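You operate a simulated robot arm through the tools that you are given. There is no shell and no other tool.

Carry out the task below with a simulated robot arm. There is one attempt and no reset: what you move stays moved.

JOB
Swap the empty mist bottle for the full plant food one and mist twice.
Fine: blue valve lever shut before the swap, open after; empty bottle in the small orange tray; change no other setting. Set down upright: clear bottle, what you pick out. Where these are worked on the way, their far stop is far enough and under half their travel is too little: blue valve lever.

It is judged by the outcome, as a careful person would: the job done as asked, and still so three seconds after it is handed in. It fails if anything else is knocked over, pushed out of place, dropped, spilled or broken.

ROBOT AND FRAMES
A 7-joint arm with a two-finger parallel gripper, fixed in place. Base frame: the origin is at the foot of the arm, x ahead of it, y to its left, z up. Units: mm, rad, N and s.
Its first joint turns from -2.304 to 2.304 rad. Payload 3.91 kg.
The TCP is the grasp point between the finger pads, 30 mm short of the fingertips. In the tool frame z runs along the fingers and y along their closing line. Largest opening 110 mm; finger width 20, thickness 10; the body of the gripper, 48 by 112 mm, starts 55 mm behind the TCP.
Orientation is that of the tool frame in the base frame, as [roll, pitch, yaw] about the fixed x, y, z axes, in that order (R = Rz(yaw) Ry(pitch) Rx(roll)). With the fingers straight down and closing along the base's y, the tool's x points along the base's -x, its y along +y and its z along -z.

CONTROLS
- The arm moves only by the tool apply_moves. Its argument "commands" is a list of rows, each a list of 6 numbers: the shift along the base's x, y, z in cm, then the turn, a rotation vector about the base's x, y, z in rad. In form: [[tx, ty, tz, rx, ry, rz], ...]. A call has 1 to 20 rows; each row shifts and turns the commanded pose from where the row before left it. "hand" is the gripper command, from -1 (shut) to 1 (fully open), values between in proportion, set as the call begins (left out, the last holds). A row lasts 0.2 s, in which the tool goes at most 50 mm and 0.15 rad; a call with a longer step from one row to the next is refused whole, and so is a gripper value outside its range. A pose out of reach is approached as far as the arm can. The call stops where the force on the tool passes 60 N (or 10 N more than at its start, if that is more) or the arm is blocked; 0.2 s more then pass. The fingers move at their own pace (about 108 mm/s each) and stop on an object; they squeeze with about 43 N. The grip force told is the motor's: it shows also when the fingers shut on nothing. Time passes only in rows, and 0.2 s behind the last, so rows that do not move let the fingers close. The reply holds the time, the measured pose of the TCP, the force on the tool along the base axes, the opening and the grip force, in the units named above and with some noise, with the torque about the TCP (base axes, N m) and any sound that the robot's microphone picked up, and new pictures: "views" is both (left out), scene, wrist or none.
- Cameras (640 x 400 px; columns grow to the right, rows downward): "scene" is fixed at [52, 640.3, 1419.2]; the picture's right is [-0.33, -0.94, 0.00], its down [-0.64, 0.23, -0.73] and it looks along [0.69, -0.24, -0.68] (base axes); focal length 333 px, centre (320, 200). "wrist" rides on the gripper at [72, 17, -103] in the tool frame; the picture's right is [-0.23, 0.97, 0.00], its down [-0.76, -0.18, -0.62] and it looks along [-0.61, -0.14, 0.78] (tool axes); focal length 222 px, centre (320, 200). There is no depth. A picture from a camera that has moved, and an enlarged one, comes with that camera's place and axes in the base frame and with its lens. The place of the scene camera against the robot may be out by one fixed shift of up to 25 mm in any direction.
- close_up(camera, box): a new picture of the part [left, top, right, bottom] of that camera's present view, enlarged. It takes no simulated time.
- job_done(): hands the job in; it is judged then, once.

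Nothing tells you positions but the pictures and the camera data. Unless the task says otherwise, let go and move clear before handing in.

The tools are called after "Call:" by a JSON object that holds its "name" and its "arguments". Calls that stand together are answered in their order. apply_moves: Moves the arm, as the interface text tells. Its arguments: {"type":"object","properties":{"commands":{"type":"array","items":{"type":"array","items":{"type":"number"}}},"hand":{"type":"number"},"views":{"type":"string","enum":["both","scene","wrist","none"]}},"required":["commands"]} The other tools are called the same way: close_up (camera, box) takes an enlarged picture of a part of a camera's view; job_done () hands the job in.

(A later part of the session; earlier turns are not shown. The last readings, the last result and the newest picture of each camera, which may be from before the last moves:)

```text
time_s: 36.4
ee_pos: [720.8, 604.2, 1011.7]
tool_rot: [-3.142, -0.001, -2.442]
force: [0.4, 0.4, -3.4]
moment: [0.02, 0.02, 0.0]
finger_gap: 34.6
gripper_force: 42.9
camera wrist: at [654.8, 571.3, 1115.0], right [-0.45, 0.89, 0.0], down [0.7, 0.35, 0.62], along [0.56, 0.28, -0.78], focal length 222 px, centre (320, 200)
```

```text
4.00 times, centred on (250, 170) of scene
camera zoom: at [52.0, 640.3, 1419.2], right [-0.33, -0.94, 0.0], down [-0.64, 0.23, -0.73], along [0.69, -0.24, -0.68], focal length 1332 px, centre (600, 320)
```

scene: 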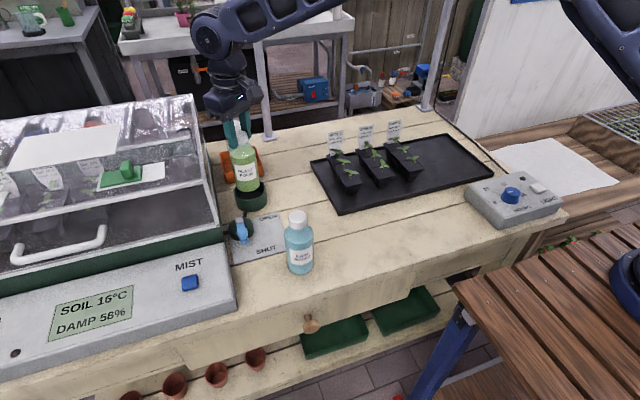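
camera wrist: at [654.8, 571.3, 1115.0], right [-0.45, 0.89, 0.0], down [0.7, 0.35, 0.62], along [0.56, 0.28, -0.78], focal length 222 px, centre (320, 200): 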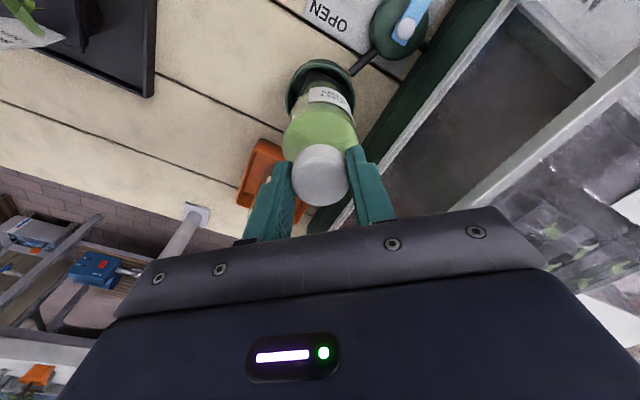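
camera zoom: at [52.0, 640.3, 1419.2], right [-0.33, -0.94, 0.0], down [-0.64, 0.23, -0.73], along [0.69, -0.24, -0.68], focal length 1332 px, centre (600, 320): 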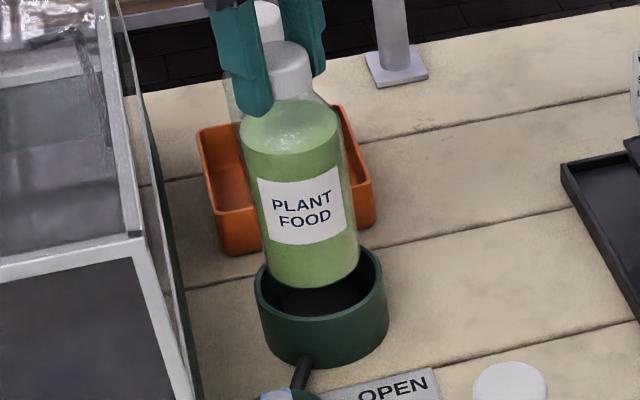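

Tangentially it's centred, and the base is about 2 mm outward of the cup axis. I'll trim inward by that and lower into the cup.

Call:
{"name": "apply_moves", "arguments": {"commands": [[-0.15, -0.15, 0, 0, 0, 0], [0, 0, -1, 0, 0, 0], [0, 0, -1, 0, 0, 0], [0, 0, 0, 0, 0, 0]], "hand": -1}}

Call:
{"name": "close_up", "arguments": {"camera": "wrist", "box": [220, 40, 460, 190]}}

Call:
{"name": "close_up", "arguments": {"camera": "scene", "box": [200, 120, 300, 220]}}

```text
time_s: 37.4
ee_pos: [718.9, 602.8, 992.9]
tool_rot: [3.141, 0.0, -2.443]
force: [0.6, -0.4, -2.6]
moment: [-0.01, 0.02, -0.02]
finger_gap: 35.0
gripper_force: 43.5
camera wrist: at [653.7, 569.4, 1095.2], right [-0.45, 0.89, 0.0], down [0.7, 0.35, 0.62], along [0.56, 0.28, -0.78], focal length 222 px, centre (320, 200)
```

scene: 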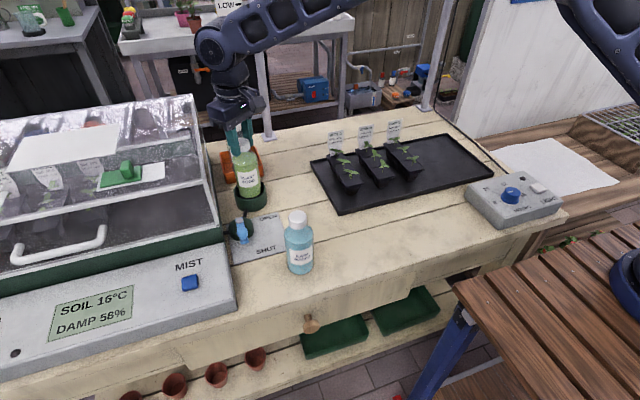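
wrist: 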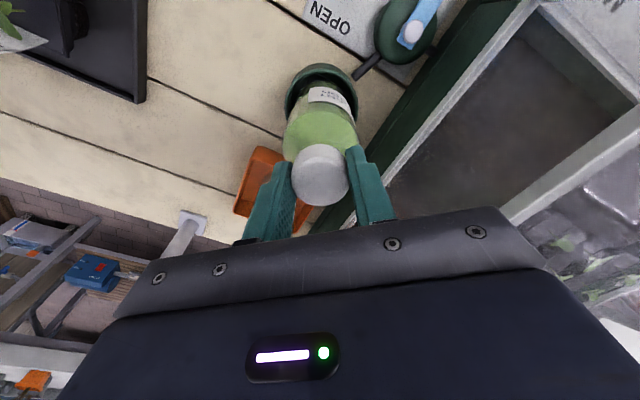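

```text
2.67 times, centred on (340, 115) of wrist
camera zoom: at [653.7, 569.4, 1095.2], right [-0.45, 0.89, 0.0], down [0.7, 0.35, 0.62], along [0.56, 0.28, -0.78], focal length 592 px, centre (267, 427)
```

zoom: 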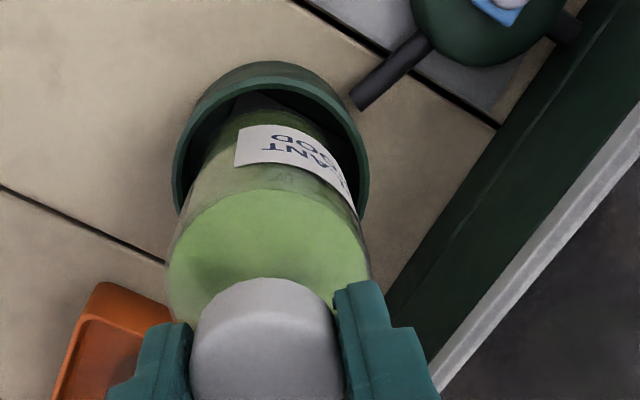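

```text
4.00 times, centred on (250, 170) of scene
camera zoom: at [52.0, 640.3, 1419.2], right [-0.33, -0.94, 0.0], down [-0.64, 0.23, -0.73], along [0.69, -0.24, -0.68], focal length 1332 px, centre (600, 320)
```

zoom: 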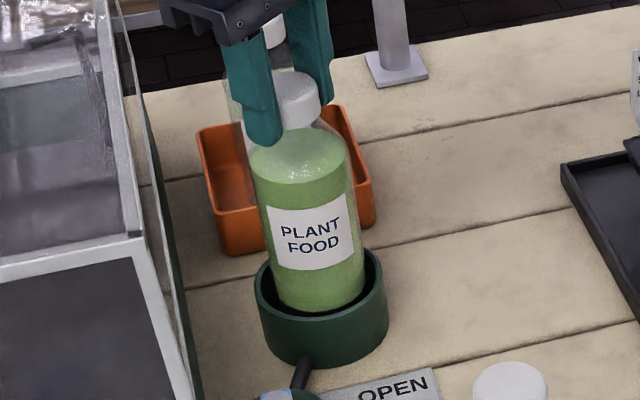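

The base is at the rim level and centred in the cup with gaps all round. I'll continue down and watch the side forces.

Call:
{"name": "apply_moves", "arguments": {"commands": [[0, 0, -0.6, 0, 0, 0], [0, 0, -0.6, 0, 0, 0], [0, 0, -0.5, 0, 0, 0], [0, 0, 0, 0, 0, 0]], "hand": -1, "views": "none"}}

Call:
{"name": "close_up", "arguments": {"camera": "scene", "box": [200, 130, 280, 210]}}

Call:
{"name": "close_up", "arguments": {"camera": "wrist", "box": [220, 40, 460, 190]}}

```text
time_s: 38.4
ee_pos: [719.9, 603.1, 974.9]
tool_rot: [3.14, 0.001, -2.444]
force: [0.5, 1.1, -2.5]
moment: [-0.03, -0.03, 0.01]
finger_gap: 34.8
gripper_force: 42.6
```

```text
5.00 times, centred on (240, 170) of scene
camera zoom: at [52.0, 640.3, 1419.2], right [-0.33, -0.94, 0.0], down [-0.64, 0.23, -0.73], along [0.69, -0.24, -0.68], focal length 1665 px, centre (720, 350)
```

zoom: 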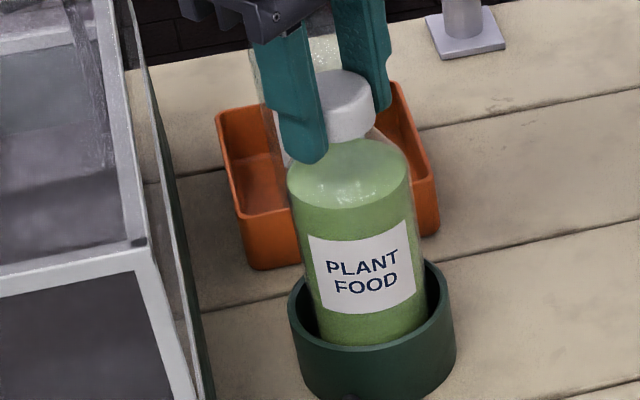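

```text
2.67 times, centred on (340, 115) of wrist
camera zoom: at [653.7, 569.8, 1078.2], right [-0.45, 0.89, 0.0], down [0.7, 0.35, 0.62], along [0.56, 0.28, -0.78], focal length 592 px, centre (267, 427)
```

zoom: 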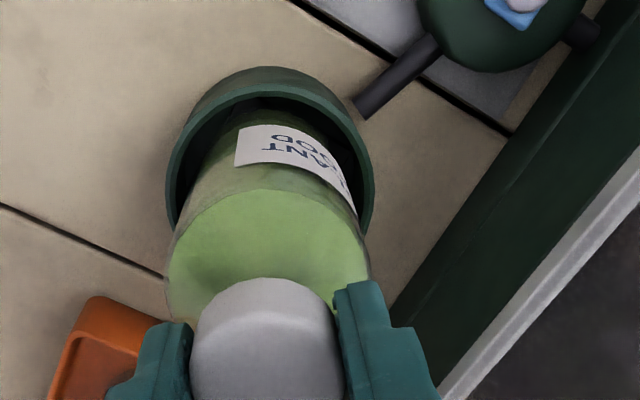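

It's sliding in freely with no side force. I'll take small steps down to the seat.

Call:
{"name": "apply_moves", "arguments": {"commands": [[0, 0, -0.3, 0, 0, 0], [0, 0, -0.3, 0, 0, 0], [0, 0, 0, 0, 0, 0]], "hand": -1, "views": "none"}}

```text
time_s: 39.2
ee_pos: [719.6, 603.1, 969.6]
tool_rot: [3.141, 0.001, -2.444]
force: [-1.2, -0.8, -1.8]
moment: [-0.03, -0.03, -0.02]
finger_gap: 34.8
gripper_force: 42.8
```

Call:
{"name": "apply_moves", "arguments": {"commands": [[0, 0, -0.2, 0, 0, 0], [0, 0, -0.2, 0, 0, 0], [0, 0, 0, 0, 0, 0]], "hand": -1, "views": "none"}}

```text
time_s: 40.0
ee_pos: [718.3, 602.3, 969.6]
tool_rot: [3.141, 0.005, -2.444]
force: [-3.2, -2.7, 41.6]
moment: [-0.39, 0.56, 0.0]
finger_gap: 34.8
gripper_force: 43.2
```

Contact at TCP 969.6 matches the height of the dock's seat. I'll relieve the pressing force and check that the bottle is seated and upright before letting go.

Call:
{"name": "apply_moves", "arguments": {"commands": [[0, 0, 0.25, 0, 0, 0], [0, 0, 0, 0, 0, 0]], "hand": -1}}

Call:
{"name": "close_up", "arguments": {"camera": "scene", "box": [200, 130, 280, 210]}}

Call:
{"name": "close_up", "arguments": {"camera": "wrist", "box": [220, 40, 460, 190]}}

```text
time_s: 40.6
ee_pos: [720.2, 603.6, 968.9]
tool_rot: [3.141, 0.003, -2.442]
force: [2.5, 7.6, 34.9]
moment: [0.93, -0.71, 0.04]
finger_gap: 34.5
gripper_force: 43.3
camera wrist: at [653.4, 569.6, 1071.9], right [-0.45, 0.89, 0.0], down [0.7, 0.35, 0.63], along [0.56, 0.28, -0.78], focal length 222 px, centre (320, 200)
```

scene: 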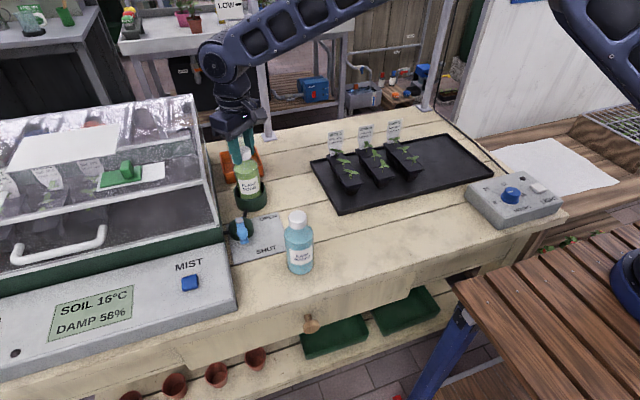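
wrist: 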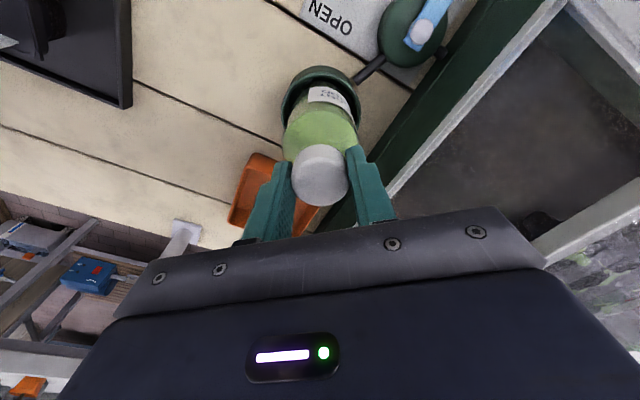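

```text
5.00 times, centred on (240, 170) of scene
camera zoom: at [52.0, 640.3, 1419.2], right [-0.33, -0.94, 0.0], down [-0.64, 0.23, -0.73], along [0.69, -0.24, -0.68], focal length 1665 px, centre (720, 350)
```

zoom: 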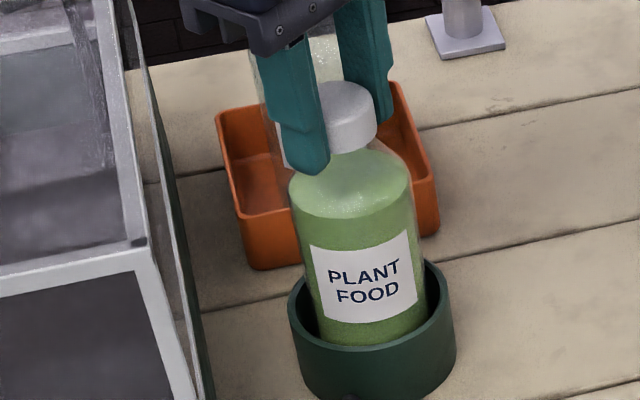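

```text
2.67 times, centred on (340, 115) of wrist
camera zoom: at [653.4, 569.6, 1071.9], right [-0.45, 0.89, 0.0], down [0.7, 0.35, 0.63], along [0.56, 0.28, -0.78], focal length 592 px, centre (267, 427)
```

zoom: 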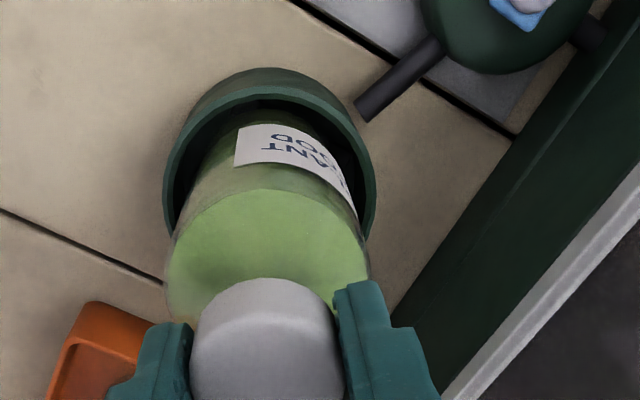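

The green bottle's label sits at the same level as the old bottle's did, so it's fully seated. I'll ease up another 2 mm and then release.

Call:
{"name": "apply_moves", "arguments": {"commands": [[0, 0, 0.15, 0, 0, 0], [0, 0, 0, 0, 0, 0]], "hand": -1, "views": "none"}}

```text
time_s: 41.2
ee_pos: [718.4, 602.5, 968.1]
tool_rot: [-3.141, -0.001, -2.444]
force: [0.9, 7.5, 20.0]
moment: [0.84, -0.58, 0.17]
finger_gap: 34.6
gripper_force: 43.7
```

Call:
{"name": "apply_moves", "arguments": {"commands": [[0, 0, 0, 0, 0, 0], [0, 0, 0, 0, 0, 0], [0, 0, 0, 0, 0, 0]], "hand": 0.2}}

Call:
{"name": "close_up", "arguments": {"camera": "scene", "box": [200, 130, 280, 210]}}

Call:
{"name": "close_up", "arguments": {"camera": "wrist", "box": [220, 40, 460, 190]}}

```text
time_s: 42.0
ee_pos: [719.9, 603.0, 968.1]
tool_rot: [-3.141, 0.001, -2.444]
force: [-0.1, -0.1, -0.7]
moment: [-0.01, -0.02, 0.01]
finger_gap: 66.1
gripper_force: 0.1
camera wrist: at [653.9, 569.5, 1071.9], right [-0.45, 0.89, 0.0], down [0.7, 0.35, 0.62], along [0.56, 0.28, -0.78], focal length 222 px, centre (320, 200)
```

scene: 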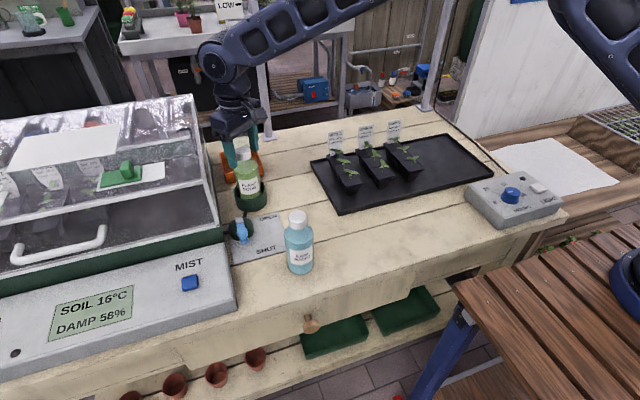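
wrist: 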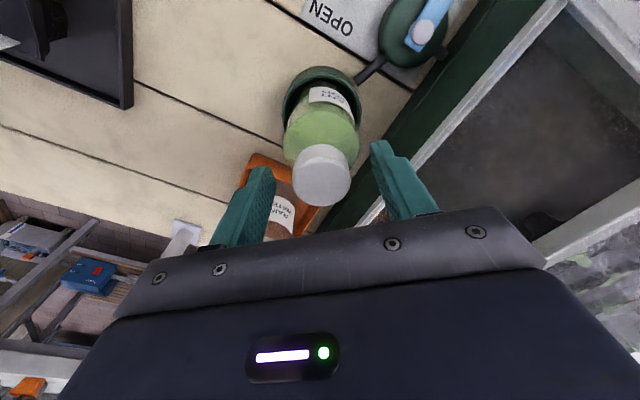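

```text
5.00 times, centred on (240, 170) of scene
camera zoom: at [52.0, 640.3, 1419.2], right [-0.33, -0.94, 0.0], down [-0.64, 0.23, -0.73], along [0.69, -0.24, -0.68], focal length 1665 px, centre (720, 350)
```

zoom: 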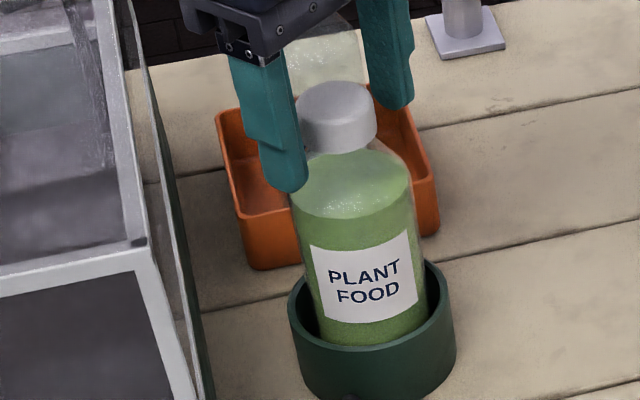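

```text
2.67 times, centred on (340, 115) of wrist
camera zoom: at [653.9, 569.5, 1071.9], right [-0.45, 0.89, 0.0], down [0.7, 0.35, 0.62], along [0.56, 0.28, -0.78], focal length 592 px, centre (267, 427)
```

zoom: 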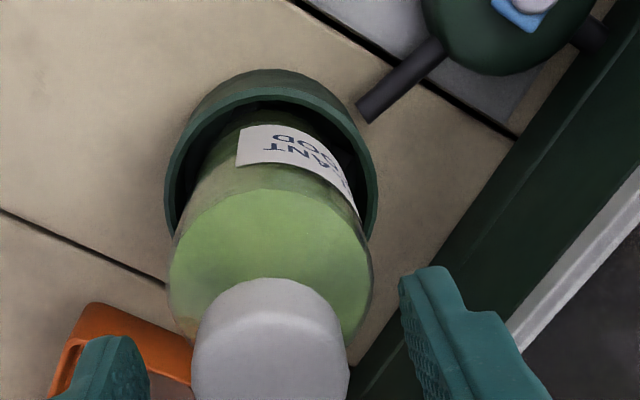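

The green bottle stands in the dock and is released. Next I'll rise and go look at the lever in its SHUT position, to plan bringing it back to OPEN without touching the lid.

Call:
{"name": "apply_moves", "arguments": {"commands": [[0, 0, 2, 0, 0, 0], [0, 0, 3.5, 0, 0, 0], [0, 0, 4, 0, 0, 0], [-4, 0, 0, 0, 0, 0], [-4.5, 0, 0, 0, 0, 0], [-4.5, 1, -1.5, 0, 0, 0], [0, 1, -4, 0, 0, 0], [0, 0, 0, 0, 0, 0]], "hand": 0.02}}

Call:
{"name": "close_up", "arguments": {"camera": "wrist", "box": [240, 0, 480, 150]}}

Call:
{"name": "close_up", "arguments": {"camera": "scene", "box": [170, 130, 330, 250]}}

```text
time_s: 43.8
ee_pos: [589.0, 622.3, 1009.2]
tool_rot: [-3.14, 0.0, -2.443]
force: [-0.8, -0.6, 0.0]
moment: [0.0, 0.02, 0.04]
finger_gap: 55.9
gripper_force: 0.1
camera wrist: at [523.8, 589.3, 1111.8], right [-0.45, 0.89, 0.0], down [0.7, 0.35, 0.62], along [0.56, 0.28, -0.78], focal length 222 px, centre (320, 200)
```

scene: 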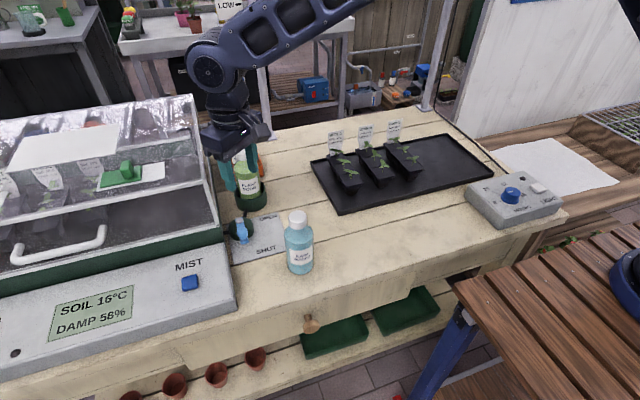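
wrist: 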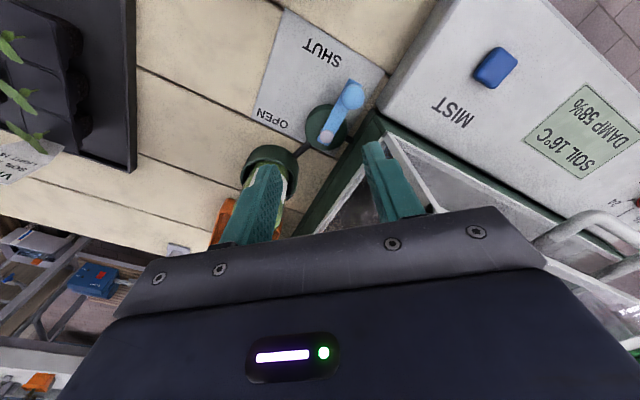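

```text
2.67 times, centred on (360, 75) of wrist
camera zoom: at [523.8, 589.3, 1111.8], right [-0.45, 0.89, 0.0], down [0.7, 0.35, 0.62], along [0.56, 0.28, -0.78], focal length 592 px, centre (213, 533)
```

zoom: 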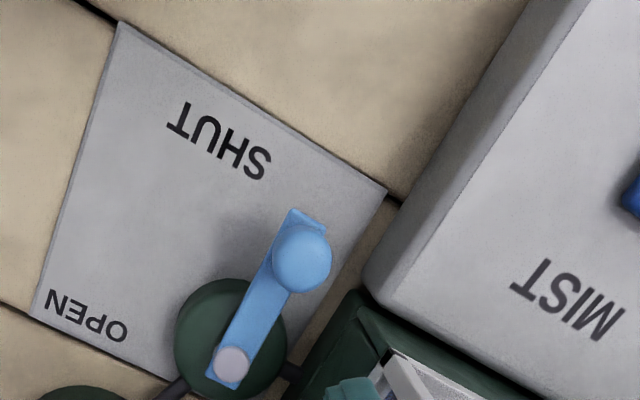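

```text
3.33 times, centred on (250, 190) of scene
camera zoom: at [52.0, 640.3, 1419.2], right [-0.33, -0.94, 0.0], down [-0.64, 0.23, -0.73], along [0.69, -0.24, -0.68], focal length 1110 px, centre (553, 233)
```

zoom: 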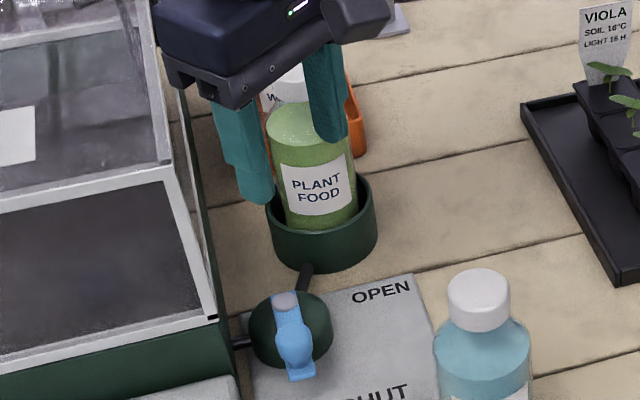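

The lever knob is at (562, 648), shut at 90°. The lid corner is at about (575, 695) and the panel edge at y≈690. I'll straddle the knob with the fingers about 46 mm apart, stopping first just above it.

Call:
{"name": "apply_moves", "arguments": {"commands": [[-1.2, 1.15, -2.5, 0, 0, 0], [-1.2, 1.15, -2.5, 0, 0, 0], [0, 0, -3, 0, 0, 0], [0, 0, -2.0, 0, 0, 0], [0, 0, 0, 0, 0, 0]], "hand": -0.16}}

Call:
{"name": "close_up", "arguments": {"camera": "wrist", "box": [240, 50, 480, 200]}}

Call:
{"name": "close_up", "arguments": {"camera": "scene", "box": [170, 150, 330, 270]}}

```text
time_s: 45.0
ee_pos: [564.2, 645.8, 908.2]
tool_rot: [-3.141, 0.0, -2.444]
force: [0.7, 0.2, -0.4]
moment: [0.0, 0.01, 0.02]
finger_gap: 46.3
gripper_force: 0.1
camera wrist: at [499.4, 612.5, 1011.7], right [-0.45, 0.89, 0.0], down [0.7, 0.35, 0.62], along [0.56, 0.28, -0.78], focal length 222 px, centre (320, 200)
```

scene: 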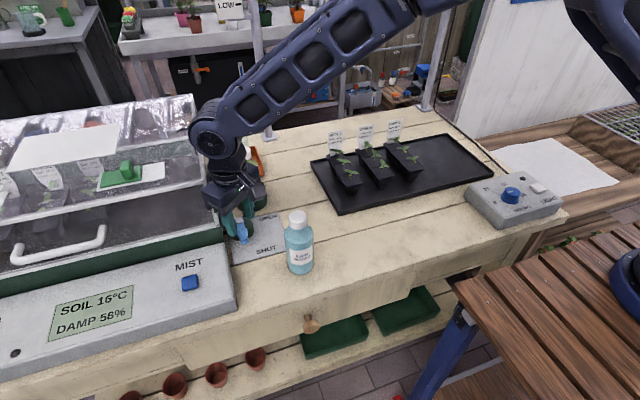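
wrist: 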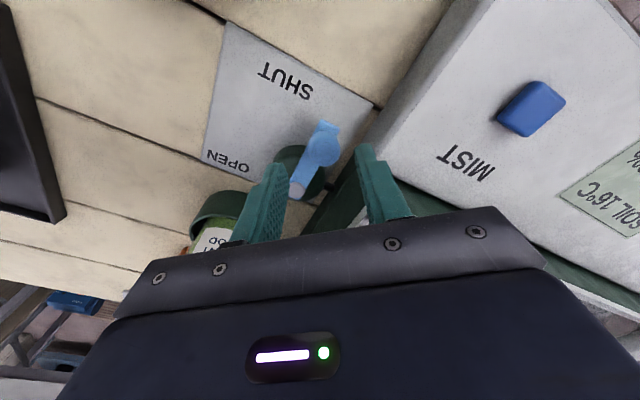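

```text
2.67 times, centred on (360, 125) of wrist
camera zoom: at [499.4, 612.5, 1011.7], right [-0.45, 0.89, 0.0], down [0.7, 0.35, 0.62], along [0.56, 0.28, -0.78], focal length 592 px, centre (213, 400)
```

zoom: 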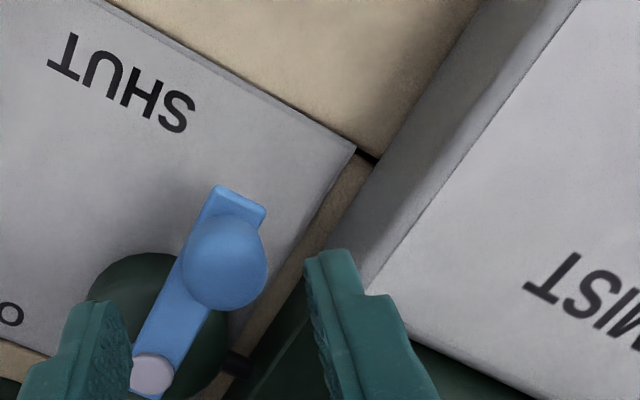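

```text
3.33 times, centred on (250, 210) of scene
camera zoom: at [52.0, 640.3, 1419.2], right [-0.33, -0.94, 0.0], down [-0.64, 0.23, -0.73], along [0.69, -0.24, -0.68], focal length 1110 px, centre (553, 167)
```

zoom: 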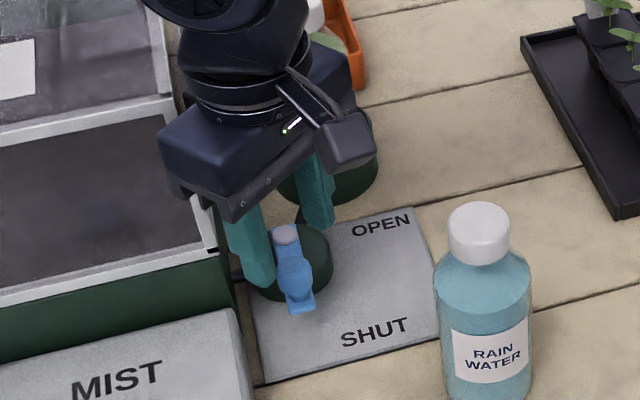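

The fingers straddle the knob cleanly. I'll descend 31 mm so the tips sit beside the knob and above the bar.

Call:
{"name": "apply_moves", "arguments": {"commands": [[0, 0, -1.5, 0, 0, 0], [0, 0, -1.6, 0, 0, 0], [0, 0, 0, 0, 0, 0]], "hand": -0.16}}

Call:
{"name": "close_up", "arguments": {"camera": "wrist", "box": [240, 50, 480, 200]}}

Call:
{"name": "close_up", "arguments": {"camera": "scene", "box": [190, 180, 290, 260]}}

```text
time_s: 45.8
ee_pos: [565.4, 646.0, 878.2]
tool_rot: [3.141, -0.002, -2.445]
force: [0.1, 0.2, 0.2]
moment: [0.0, 0.01, 0.01]
finger_gap: 46.2
gripper_force: 0.1
camera wrist: at [499.6, 612.5, 980.9], right [-0.45, 0.89, 0.0], down [0.7, 0.35, 0.62], along [0.56, 0.28, -0.78], focal length 222 px, centre (320, 200)
```

scene: 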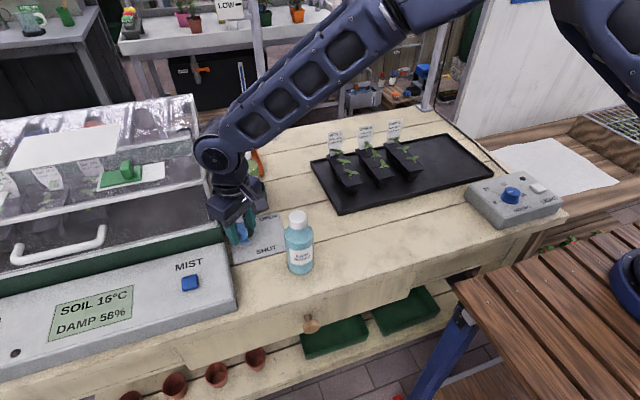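
wrist: 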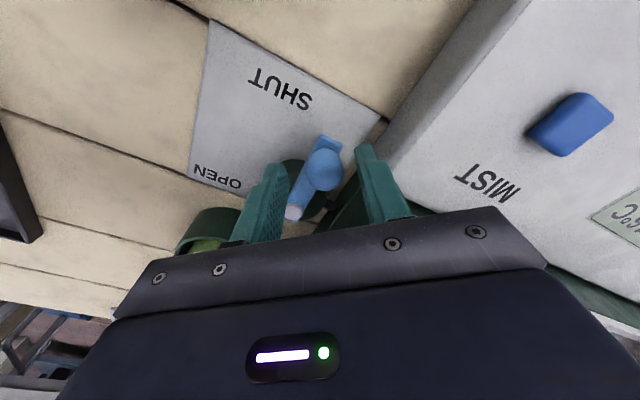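

```text
2.67 times, centred on (360, 125) of wrist
camera zoom: at [499.6, 612.5, 980.9], right [-0.45, 0.89, 0.0], down [0.7, 0.35, 0.62], along [0.56, 0.28, -0.78], focal length 592 px, centre (213, 400)
```

zoom: 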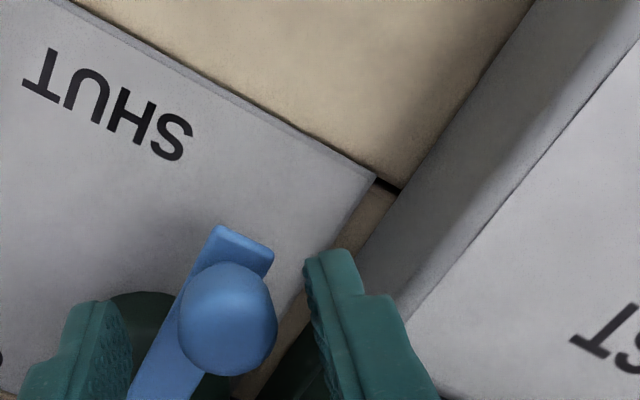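

```text
5.00 times, centred on (240, 220) of scene
camera zoom: at [52.0, 640.3, 1419.2], right [-0.33, -0.94, 0.0], down [-0.64, 0.23, -0.73], along [0.69, -0.24, -0.68], focal length 1665 px, centre (720, 100)
```

zoom: 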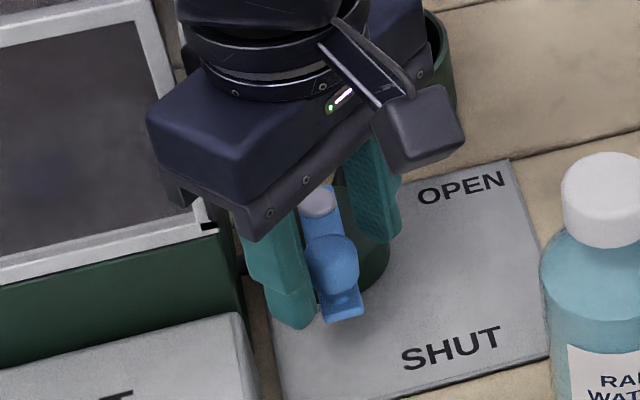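

The fingers cage the knob with no contact force. I'll sweep it along the arc toward OPEN.

Call:
{"name": "apply_moves", "arguments": {"commands": [[0.36, -0.6, 0, 0, 0, 0], [0.21, -1.54, 0, 0, 0, 0], [0.6, -1.45, 0, 0, 0, 0], [0.96, -1.24, 0, 0, 0, 0], [1.24, -0.96, 0, 0, 0, 0], [0, 0, 0, 0, 0, 0]], "hand": -0.16}}

Call:
{"name": "close_up", "arguments": {"camera": "scene", "box": [190, 170, 310, 270]}}

```text
time_s: 47.2
ee_pos: [598.7, 588.2, 878.2]
tool_rot: [3.141, 0.0, -2.443]
force: [0.4, -0.1, -0.5]
moment: [0.01, 0.01, 0.0]
finger_gap: 46.3
gripper_force: 0.0
camera wrist: at [533.3, 555.0, 981.6], right [-0.45, 0.89, 0.0], down [0.7, 0.35, 0.62], along [0.56, 0.28, -0.78], focal length 222 px, centre (320, 200)
```

scene: 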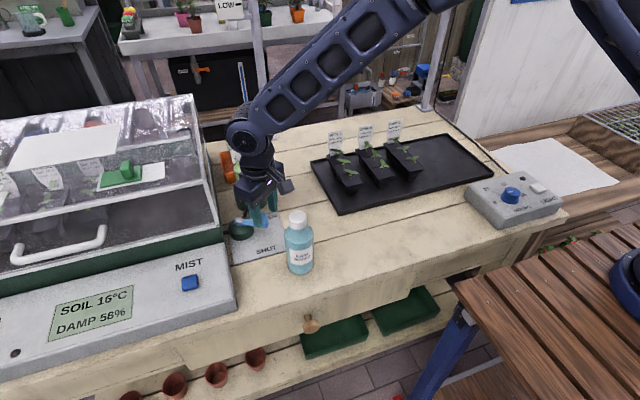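
wrist: 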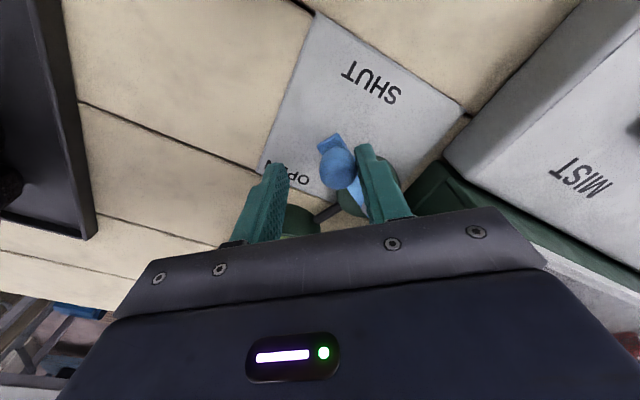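

```text
4.00 times, centred on (250, 220) of scene
camera zoom: at [52.0, 640.3, 1419.2], right [-0.33, -0.94, 0.0], down [-0.64, 0.23, -0.73], along [0.69, -0.24, -0.68], focal length 1332 px, centre (600, 120)
```

zoom: 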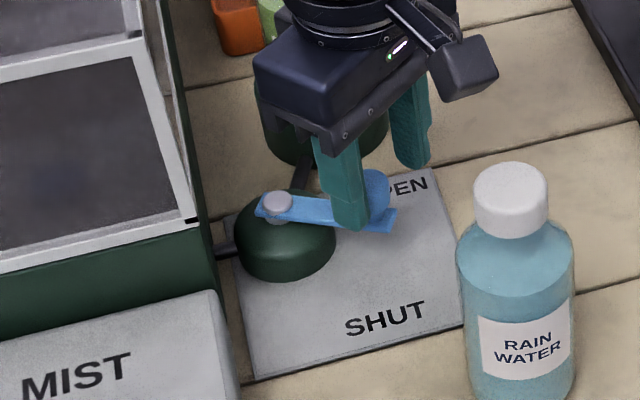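

The lever is following. I'll carry on to the OPEN end and push until I feel the stop.

Call:
{"name": "apply_moves", "arguments": {"commands": [[1.45, -0.6, 0, 0, 0, 0], [1.55, -0.2, 0, 0, 0, 0], [0.4, 0, 0, 0, 0, 0], [0, 0, 0, 0, 0, 0]], "hand": -0.16}}

Call:
{"name": "close_up", "arguments": {"camera": "scene", "box": [190, 170, 310, 270]}}

Call:
{"name": "close_up", "arguments": {"camera": "wrist", "box": [240, 50, 480, 200]}}

```text
time_s: 48.2
ee_pos: [632.3, 580.1, 877.6]
tool_rot: [-3.141, 0.0, -2.443]
force: [-10.4, 5.7, -0.1]
moment: [0.06, 0.13, 0.1]
finger_gap: 51.5
gripper_force: 5.4
camera wrist: at [566.2, 547.2, 981.4], right [-0.45, 0.89, 0.0], down [0.7, 0.35, 0.62], along [0.56, 0.28, -0.78], focal length 222 px, centre (320, 200)
```

scene: 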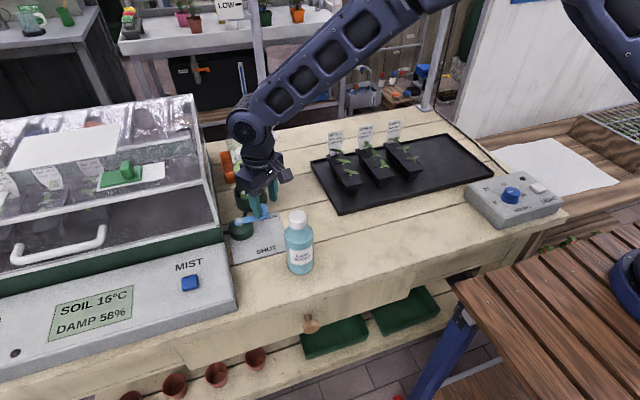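
wrist: 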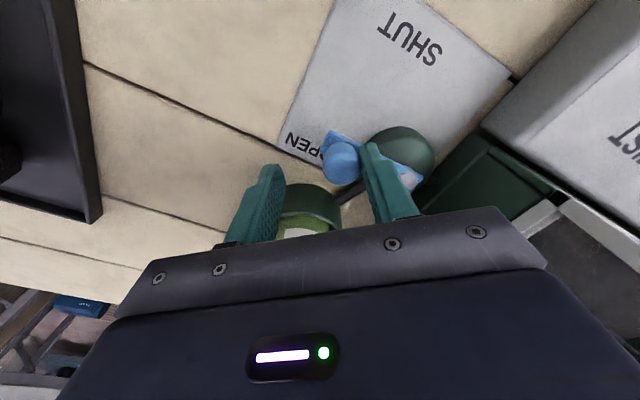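

```text
4.00 times, centred on (250, 220) of scene
camera zoom: at [52.0, 640.3, 1419.2], right [-0.33, -0.94, 0.0], down [-0.64, 0.23, -0.73], along [0.69, -0.24, -0.68], focal length 1332 px, centre (600, 120)
```

zoom: 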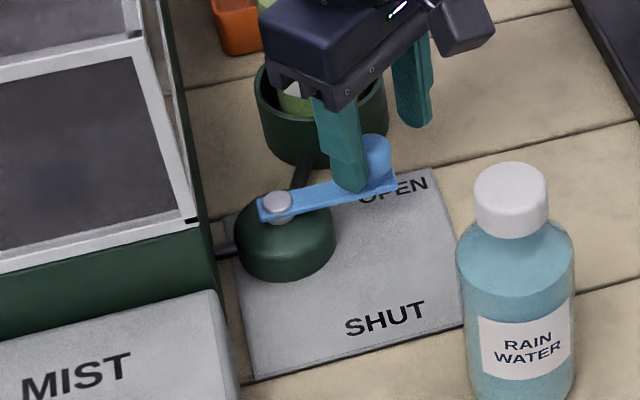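

```text
2.67 times, centred on (360, 125) of wrist
camera zoom: at [566.2, 547.2, 981.4], right [-0.45, 0.89, 0.0], down [0.7, 0.35, 0.62], along [0.56, 0.28, -0.78], focal length 592 px, centre (213, 400)
```

zoom: 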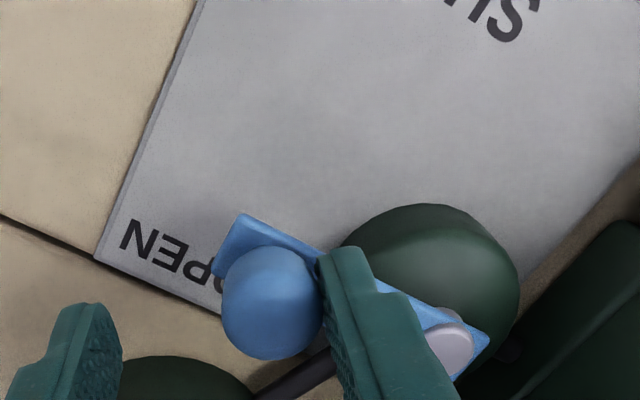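

The lever is at its OPEN stop and at the same bar angle as at the start. I'll back the fingers off the knob, then rise straight up.

Call:
{"name": "apply_moves", "arguments": {"commands": [[-0.5, 0.5, 0, 0, 0, 0], [0, 0, 2.5, 0, 0, 0], [0, 0, 4, 0, 0, 0], [0, 0, 4.5, 0, 0, 0], [0, 0, 4, 0, 0, 0], [0, 0, 0, 0, 0, 0]], "hand": -0.16}}

Call:
{"name": "close_up", "arguments": {"camera": "scene", "box": [170, 130, 330, 250]}}

Call:
{"name": "close_up", "arguments": {"camera": "wrist", "box": [240, 0, 480, 150]}}

```text
time_s: 49.6
ee_pos: [627.7, 585.7, 1027.3]
tool_rot: [-3.141, -0.001, -2.442]
force: [-0.5, -0.2, -0.8]
moment: [0.02, 0.01, 0.01]
finger_gap: 46.3
gripper_force: 0.0
camera wrist: at [562.4, 552.2, 1131.9], right [-0.45, 0.89, 0.0], down [0.7, 0.35, 0.62], along [0.56, 0.28, -0.78], focal length 222 px, centre (320, 200)
```

scene: 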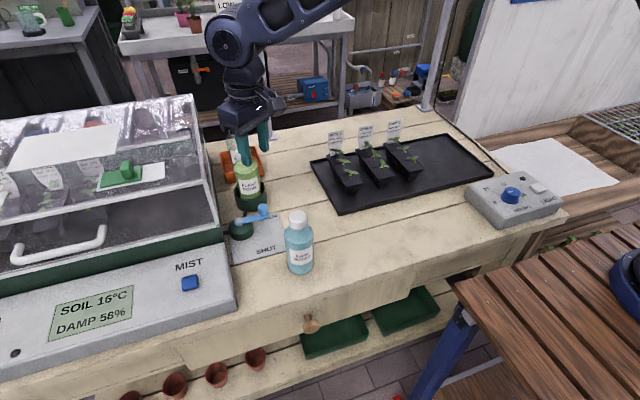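
wrist: 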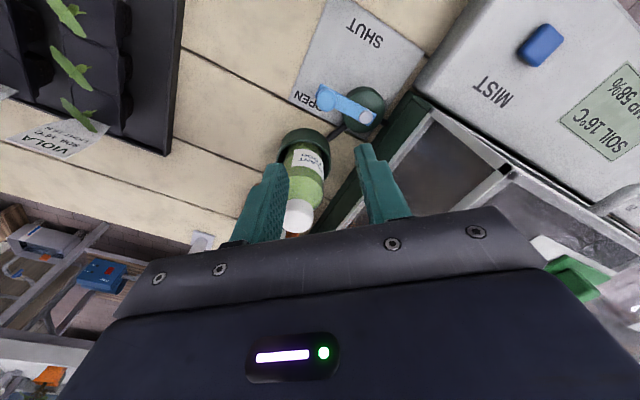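

```text
3.33 times, centred on (250, 190) of scene
camera zoom: at [52.0, 640.3, 1419.2], right [-0.33, -0.94, 0.0], down [-0.64, 0.23, -0.73], along [0.69, -0.24, -0.68], focal length 1110 px, centre (553, 233)
```

zoom: 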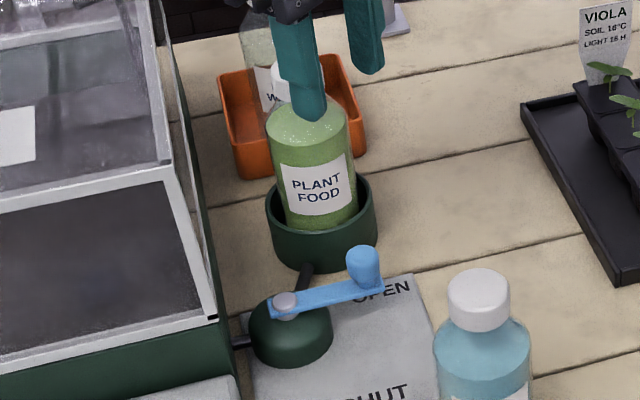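

```text
2.67 times, centred on (360, 75) of wrist
camera zoom: at [562.4, 552.2, 1131.9], right [-0.45, 0.89, 0.0], down [0.7, 0.35, 0.62], along [0.56, 0.28, -0.78], focal length 592 px, centre (213, 533)
```

zoom: 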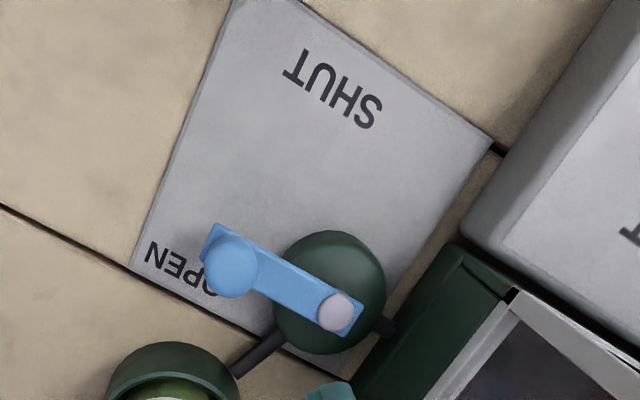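

The lever is back at OPEN, with the knob at (621, 590) as at the start. The MIST button triangulates to about (475, 768, 848). I'll shut the fingers and travel there by going −x first, then +y in front of the lid.

Call:
{"name": "apply_moves", "arguments": {"commands": [[-4.5, 0, 0, 0, 0, 0], [-4.5, 0, 0, 0, 0, 0], [-3.7, 0, 0, 0, 0, 0], [-0.6, 4.5, 0, 0, 0, 0], [-0.6, 4.5, 0, 0, 0, 0], [-0.6, 4.5, 0, 0, 0, 0], [-0.7, 4.5, 0, 0, 0, 0], [0, 0, -4, 0, 0, 0], [0, 0, -3, 0, 0, 0], [0, 0, 0, 0, 0, 0]], "hand": -1}}

Call:
{"name": "close_up", "arguments": {"camera": "wrist", "box": [220, 60, 460, 210]}}

Call:
{"name": "close_up", "arguments": {"camera": "scene", "box": [130, 200, 290, 320]}}

```text
time_s: 51.8
ee_pos: [475.5, 765.6, 958.2]
tool_rot: [-3.14, 0.0, -2.445]
force: [0.0, -0.8, 0.0]
moment: [0.01, 0.03, 0.0]
finger_gap: 0.0
gripper_force: 37.5
camera wrist: at [409.3, 732.5, 1061.4], right [-0.45, 0.89, 0.0], down [0.7, 0.35, 0.62], along [0.56, 0.28, -0.78], focal length 222 px, centre (320, 200)
```

scene: 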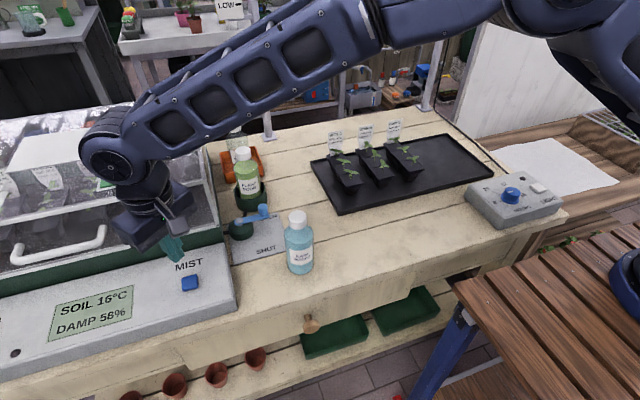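
wrist: 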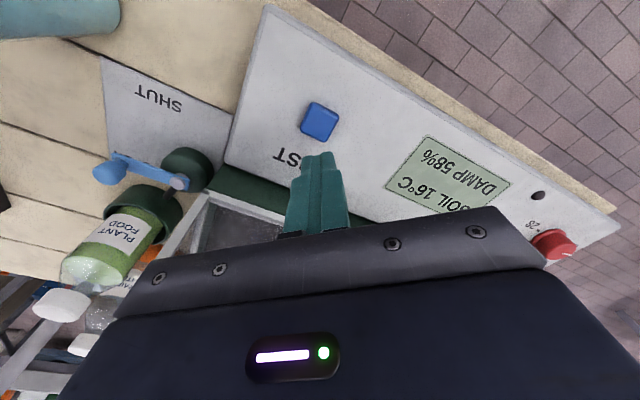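

```text
2.67 times, centred on (340, 135) of wrist
camera zoom: at [409.3, 732.5, 1061.4], right [-0.45, 0.89, 0.0], down [0.7, 0.35, 0.62], along [0.56, 0.28, -0.78], focal length 592 px, centre (267, 373)
```

zoom: 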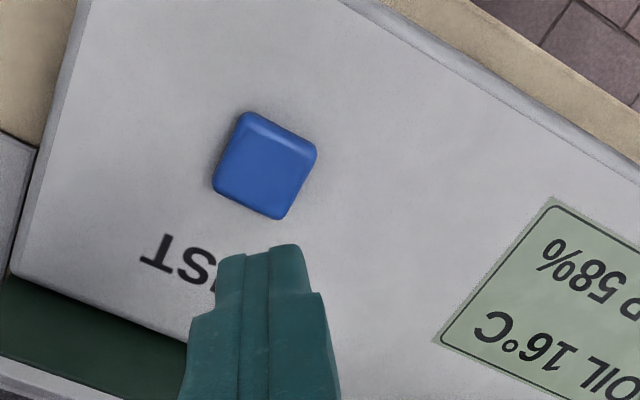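

```text
3.33 times, centred on (210, 260) of scene
camera zoom: at [52.0, 640.3, 1419.2], right [-0.33, -0.94, 0.0], down [-0.64, 0.23, -0.73], along [0.69, -0.24, -0.68], focal length 1110 px, centre (687, 0)
```

zoom: 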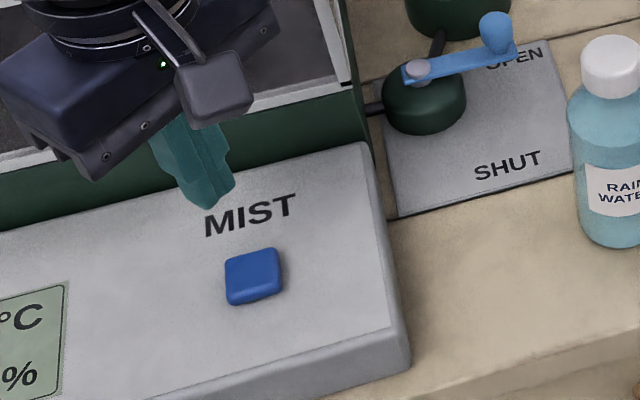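

The fingertips are directly over the blue MIST button at (475.5, 766, top about 850). I'll descend close, then press in small steps while listening.

Call:
{"name": "apply_moves", "arguments": {"commands": [[0, 0.05, -3, 0, 0, 0], [0, 0, -2.5, 0, 0, 0], [0, 0, -1.2, 0, 0, 0], [0, 0, 0, 0, 0, 0]], "hand": -1}}

Call:
{"name": "close_up", "arguments": {"camera": "wrist", "box": [220, 60, 460, 210]}}

Call:
{"name": "close_up", "arguments": {"camera": "scene", "box": [150, 230, 250, 310]}}

```text
time_s: 52.8
ee_pos: [475.9, 764.3, 892.2]
tool_rot: [3.141, 0.001, -2.444]
force: [0.9, 0.5, -0.3]
moment: [-0.01, 0.0, -0.01]
finger_gap: 0.0
gripper_force: 37.7
camera wrist: at [410.5, 732.5, 994.3], right [-0.45, 0.89, 0.0], down [0.7, 0.35, 0.62], along [0.56, 0.28, -0.78], focal length 222 px, centre (320, 200)
```

scene: 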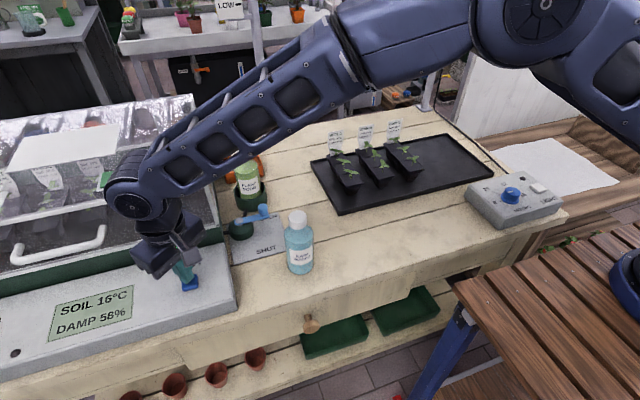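
wrist: 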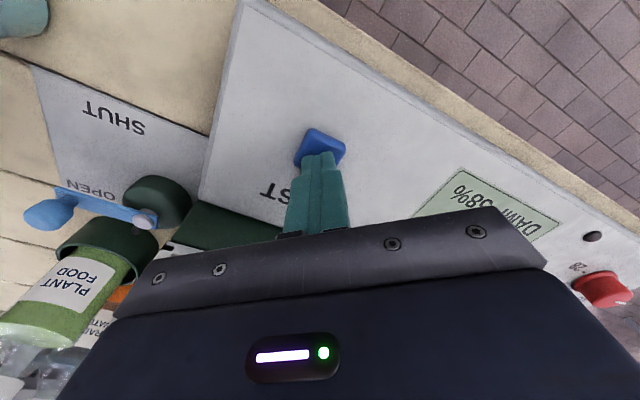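

```text
2.67 times, centred on (340, 135) of wrist
camera zoom: at [410.5, 732.5, 994.3], right [-0.45, 0.89, 0.0], down [0.7, 0.35, 0.62], along [0.56, 0.28, -0.78], focal length 592 px, centre (267, 373)
```

zoom: 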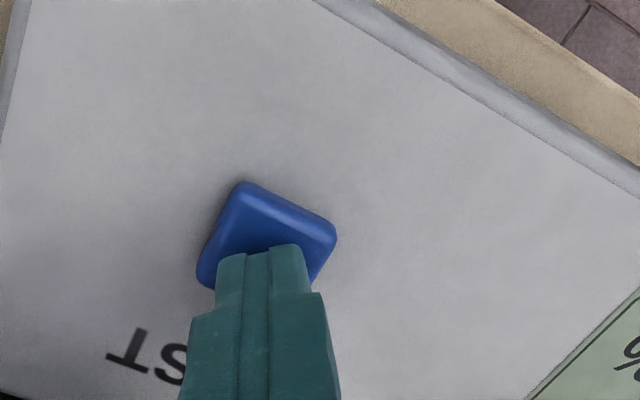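

```text
5.00 times, centred on (200, 270) of scene
camera zoom: at [52.0, 640.3, 1419.2], right [-0.33, -0.94, 0.0], down [-0.64, 0.23, -0.73], along [0.69, -0.24, -0.68], focal length 1665 px, centre (920, -150)
```

zoom: 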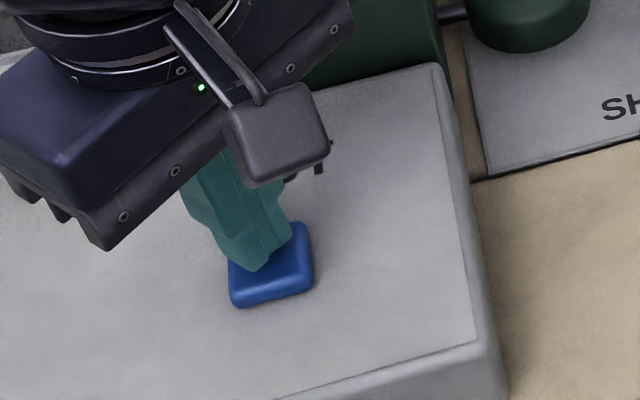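

The tips are about 12 mm above the button centre. I'll approach it in small steps.

Call:
{"name": "apply_moves", "arguments": {"commands": [[0, 0, -0.4, 0, 0, 0], [0, 0, -0.4, 0, 0, 0], [0, 0, -0.2, 0, 0, 0]], "hand": -1, "views": "none"}}

```text
time_s: 53.6
ee_pos: [475.9, 765.4, 882.4]
tool_rot: [3.142, -0.001, -2.443]
force: [1.5, 0.2, 5.0]
moment: [0.0, -0.05, -0.02]
finger_gap: 0.4
gripper_force: 37.8
heard: click
```

I heard a click at 5 N, which is the first press. I'll lift off fully so the button resets and look for any effect.

Call:
{"name": "apply_moves", "arguments": {"commands": [[0, 0, 0.5, 0, 0, 0], [0, 0, 1.0, 0, 0, 0], [0, 0, 0, 0, 0, 0]], "hand": -1}}

Call:
{"name": "close_up", "arguments": {"camera": "scene", "box": [0, 100, 260, 370]}}

Call:
{"name": "close_up", "arguments": {"camera": "wrist", "box": [220, 60, 460, 210]}}

```text
time_s: 54.4
ee_pos: [476.8, 765.9, 896.9]
tool_rot: [3.14, -0.002, -2.445]
force: [-0.4, -0.8, -0.2]
moment: [-0.01, -0.04, 0.04]
finger_gap: 0.0
gripper_force: 37.7
camera wrist: at [410.2, 732.1, 999.3], right [-0.45, 0.89, 0.0], down [0.7, 0.35, 0.62], along [0.56, 0.28, -0.78], focal length 222 px, centre (320, 200)
```

scene: 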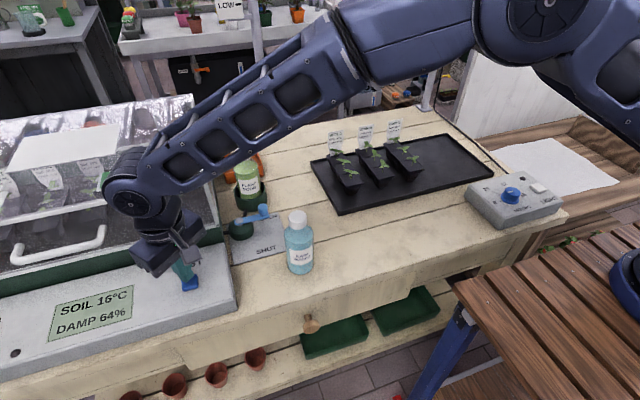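
wrist: 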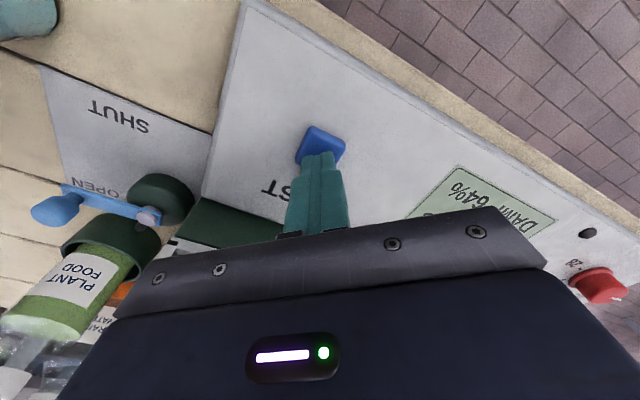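

```text
1.48 times, centred on (130, 235) of scene
camera zoom: at [52.0, 640.3, 1419.2], right [-0.33, -0.94, 0.0], down [-0.64, 0.23, -0.73], along [0.69, -0.24, -0.68], focal length 493 px, centre (602, 148)
```

zoom: 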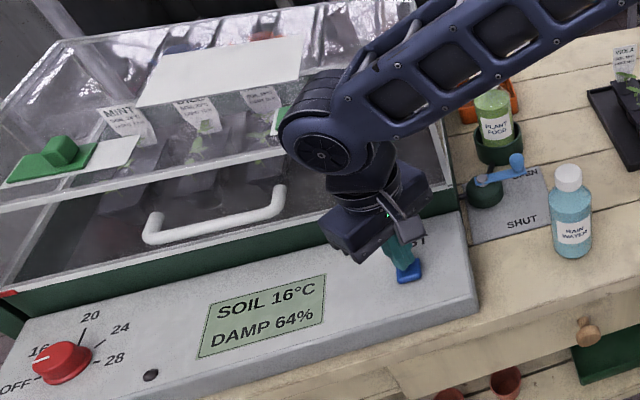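

```text
2.67 times, centred on (340, 135) of wrist
camera zoom: at [410.2, 732.1, 999.3], right [-0.45, 0.89, 0.0], down [0.7, 0.35, 0.62], along [0.56, 0.28, -0.78], focal length 592 px, centre (267, 373)
```

zoom: 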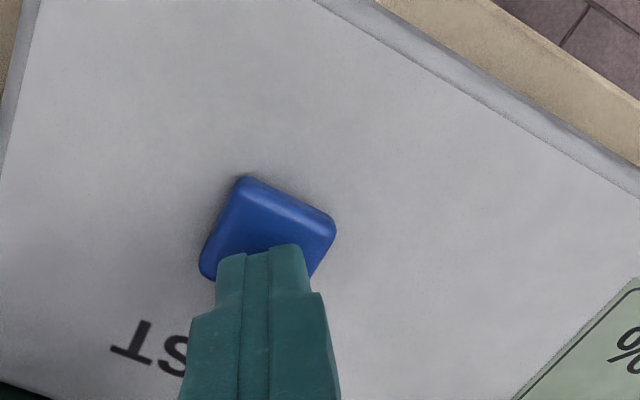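

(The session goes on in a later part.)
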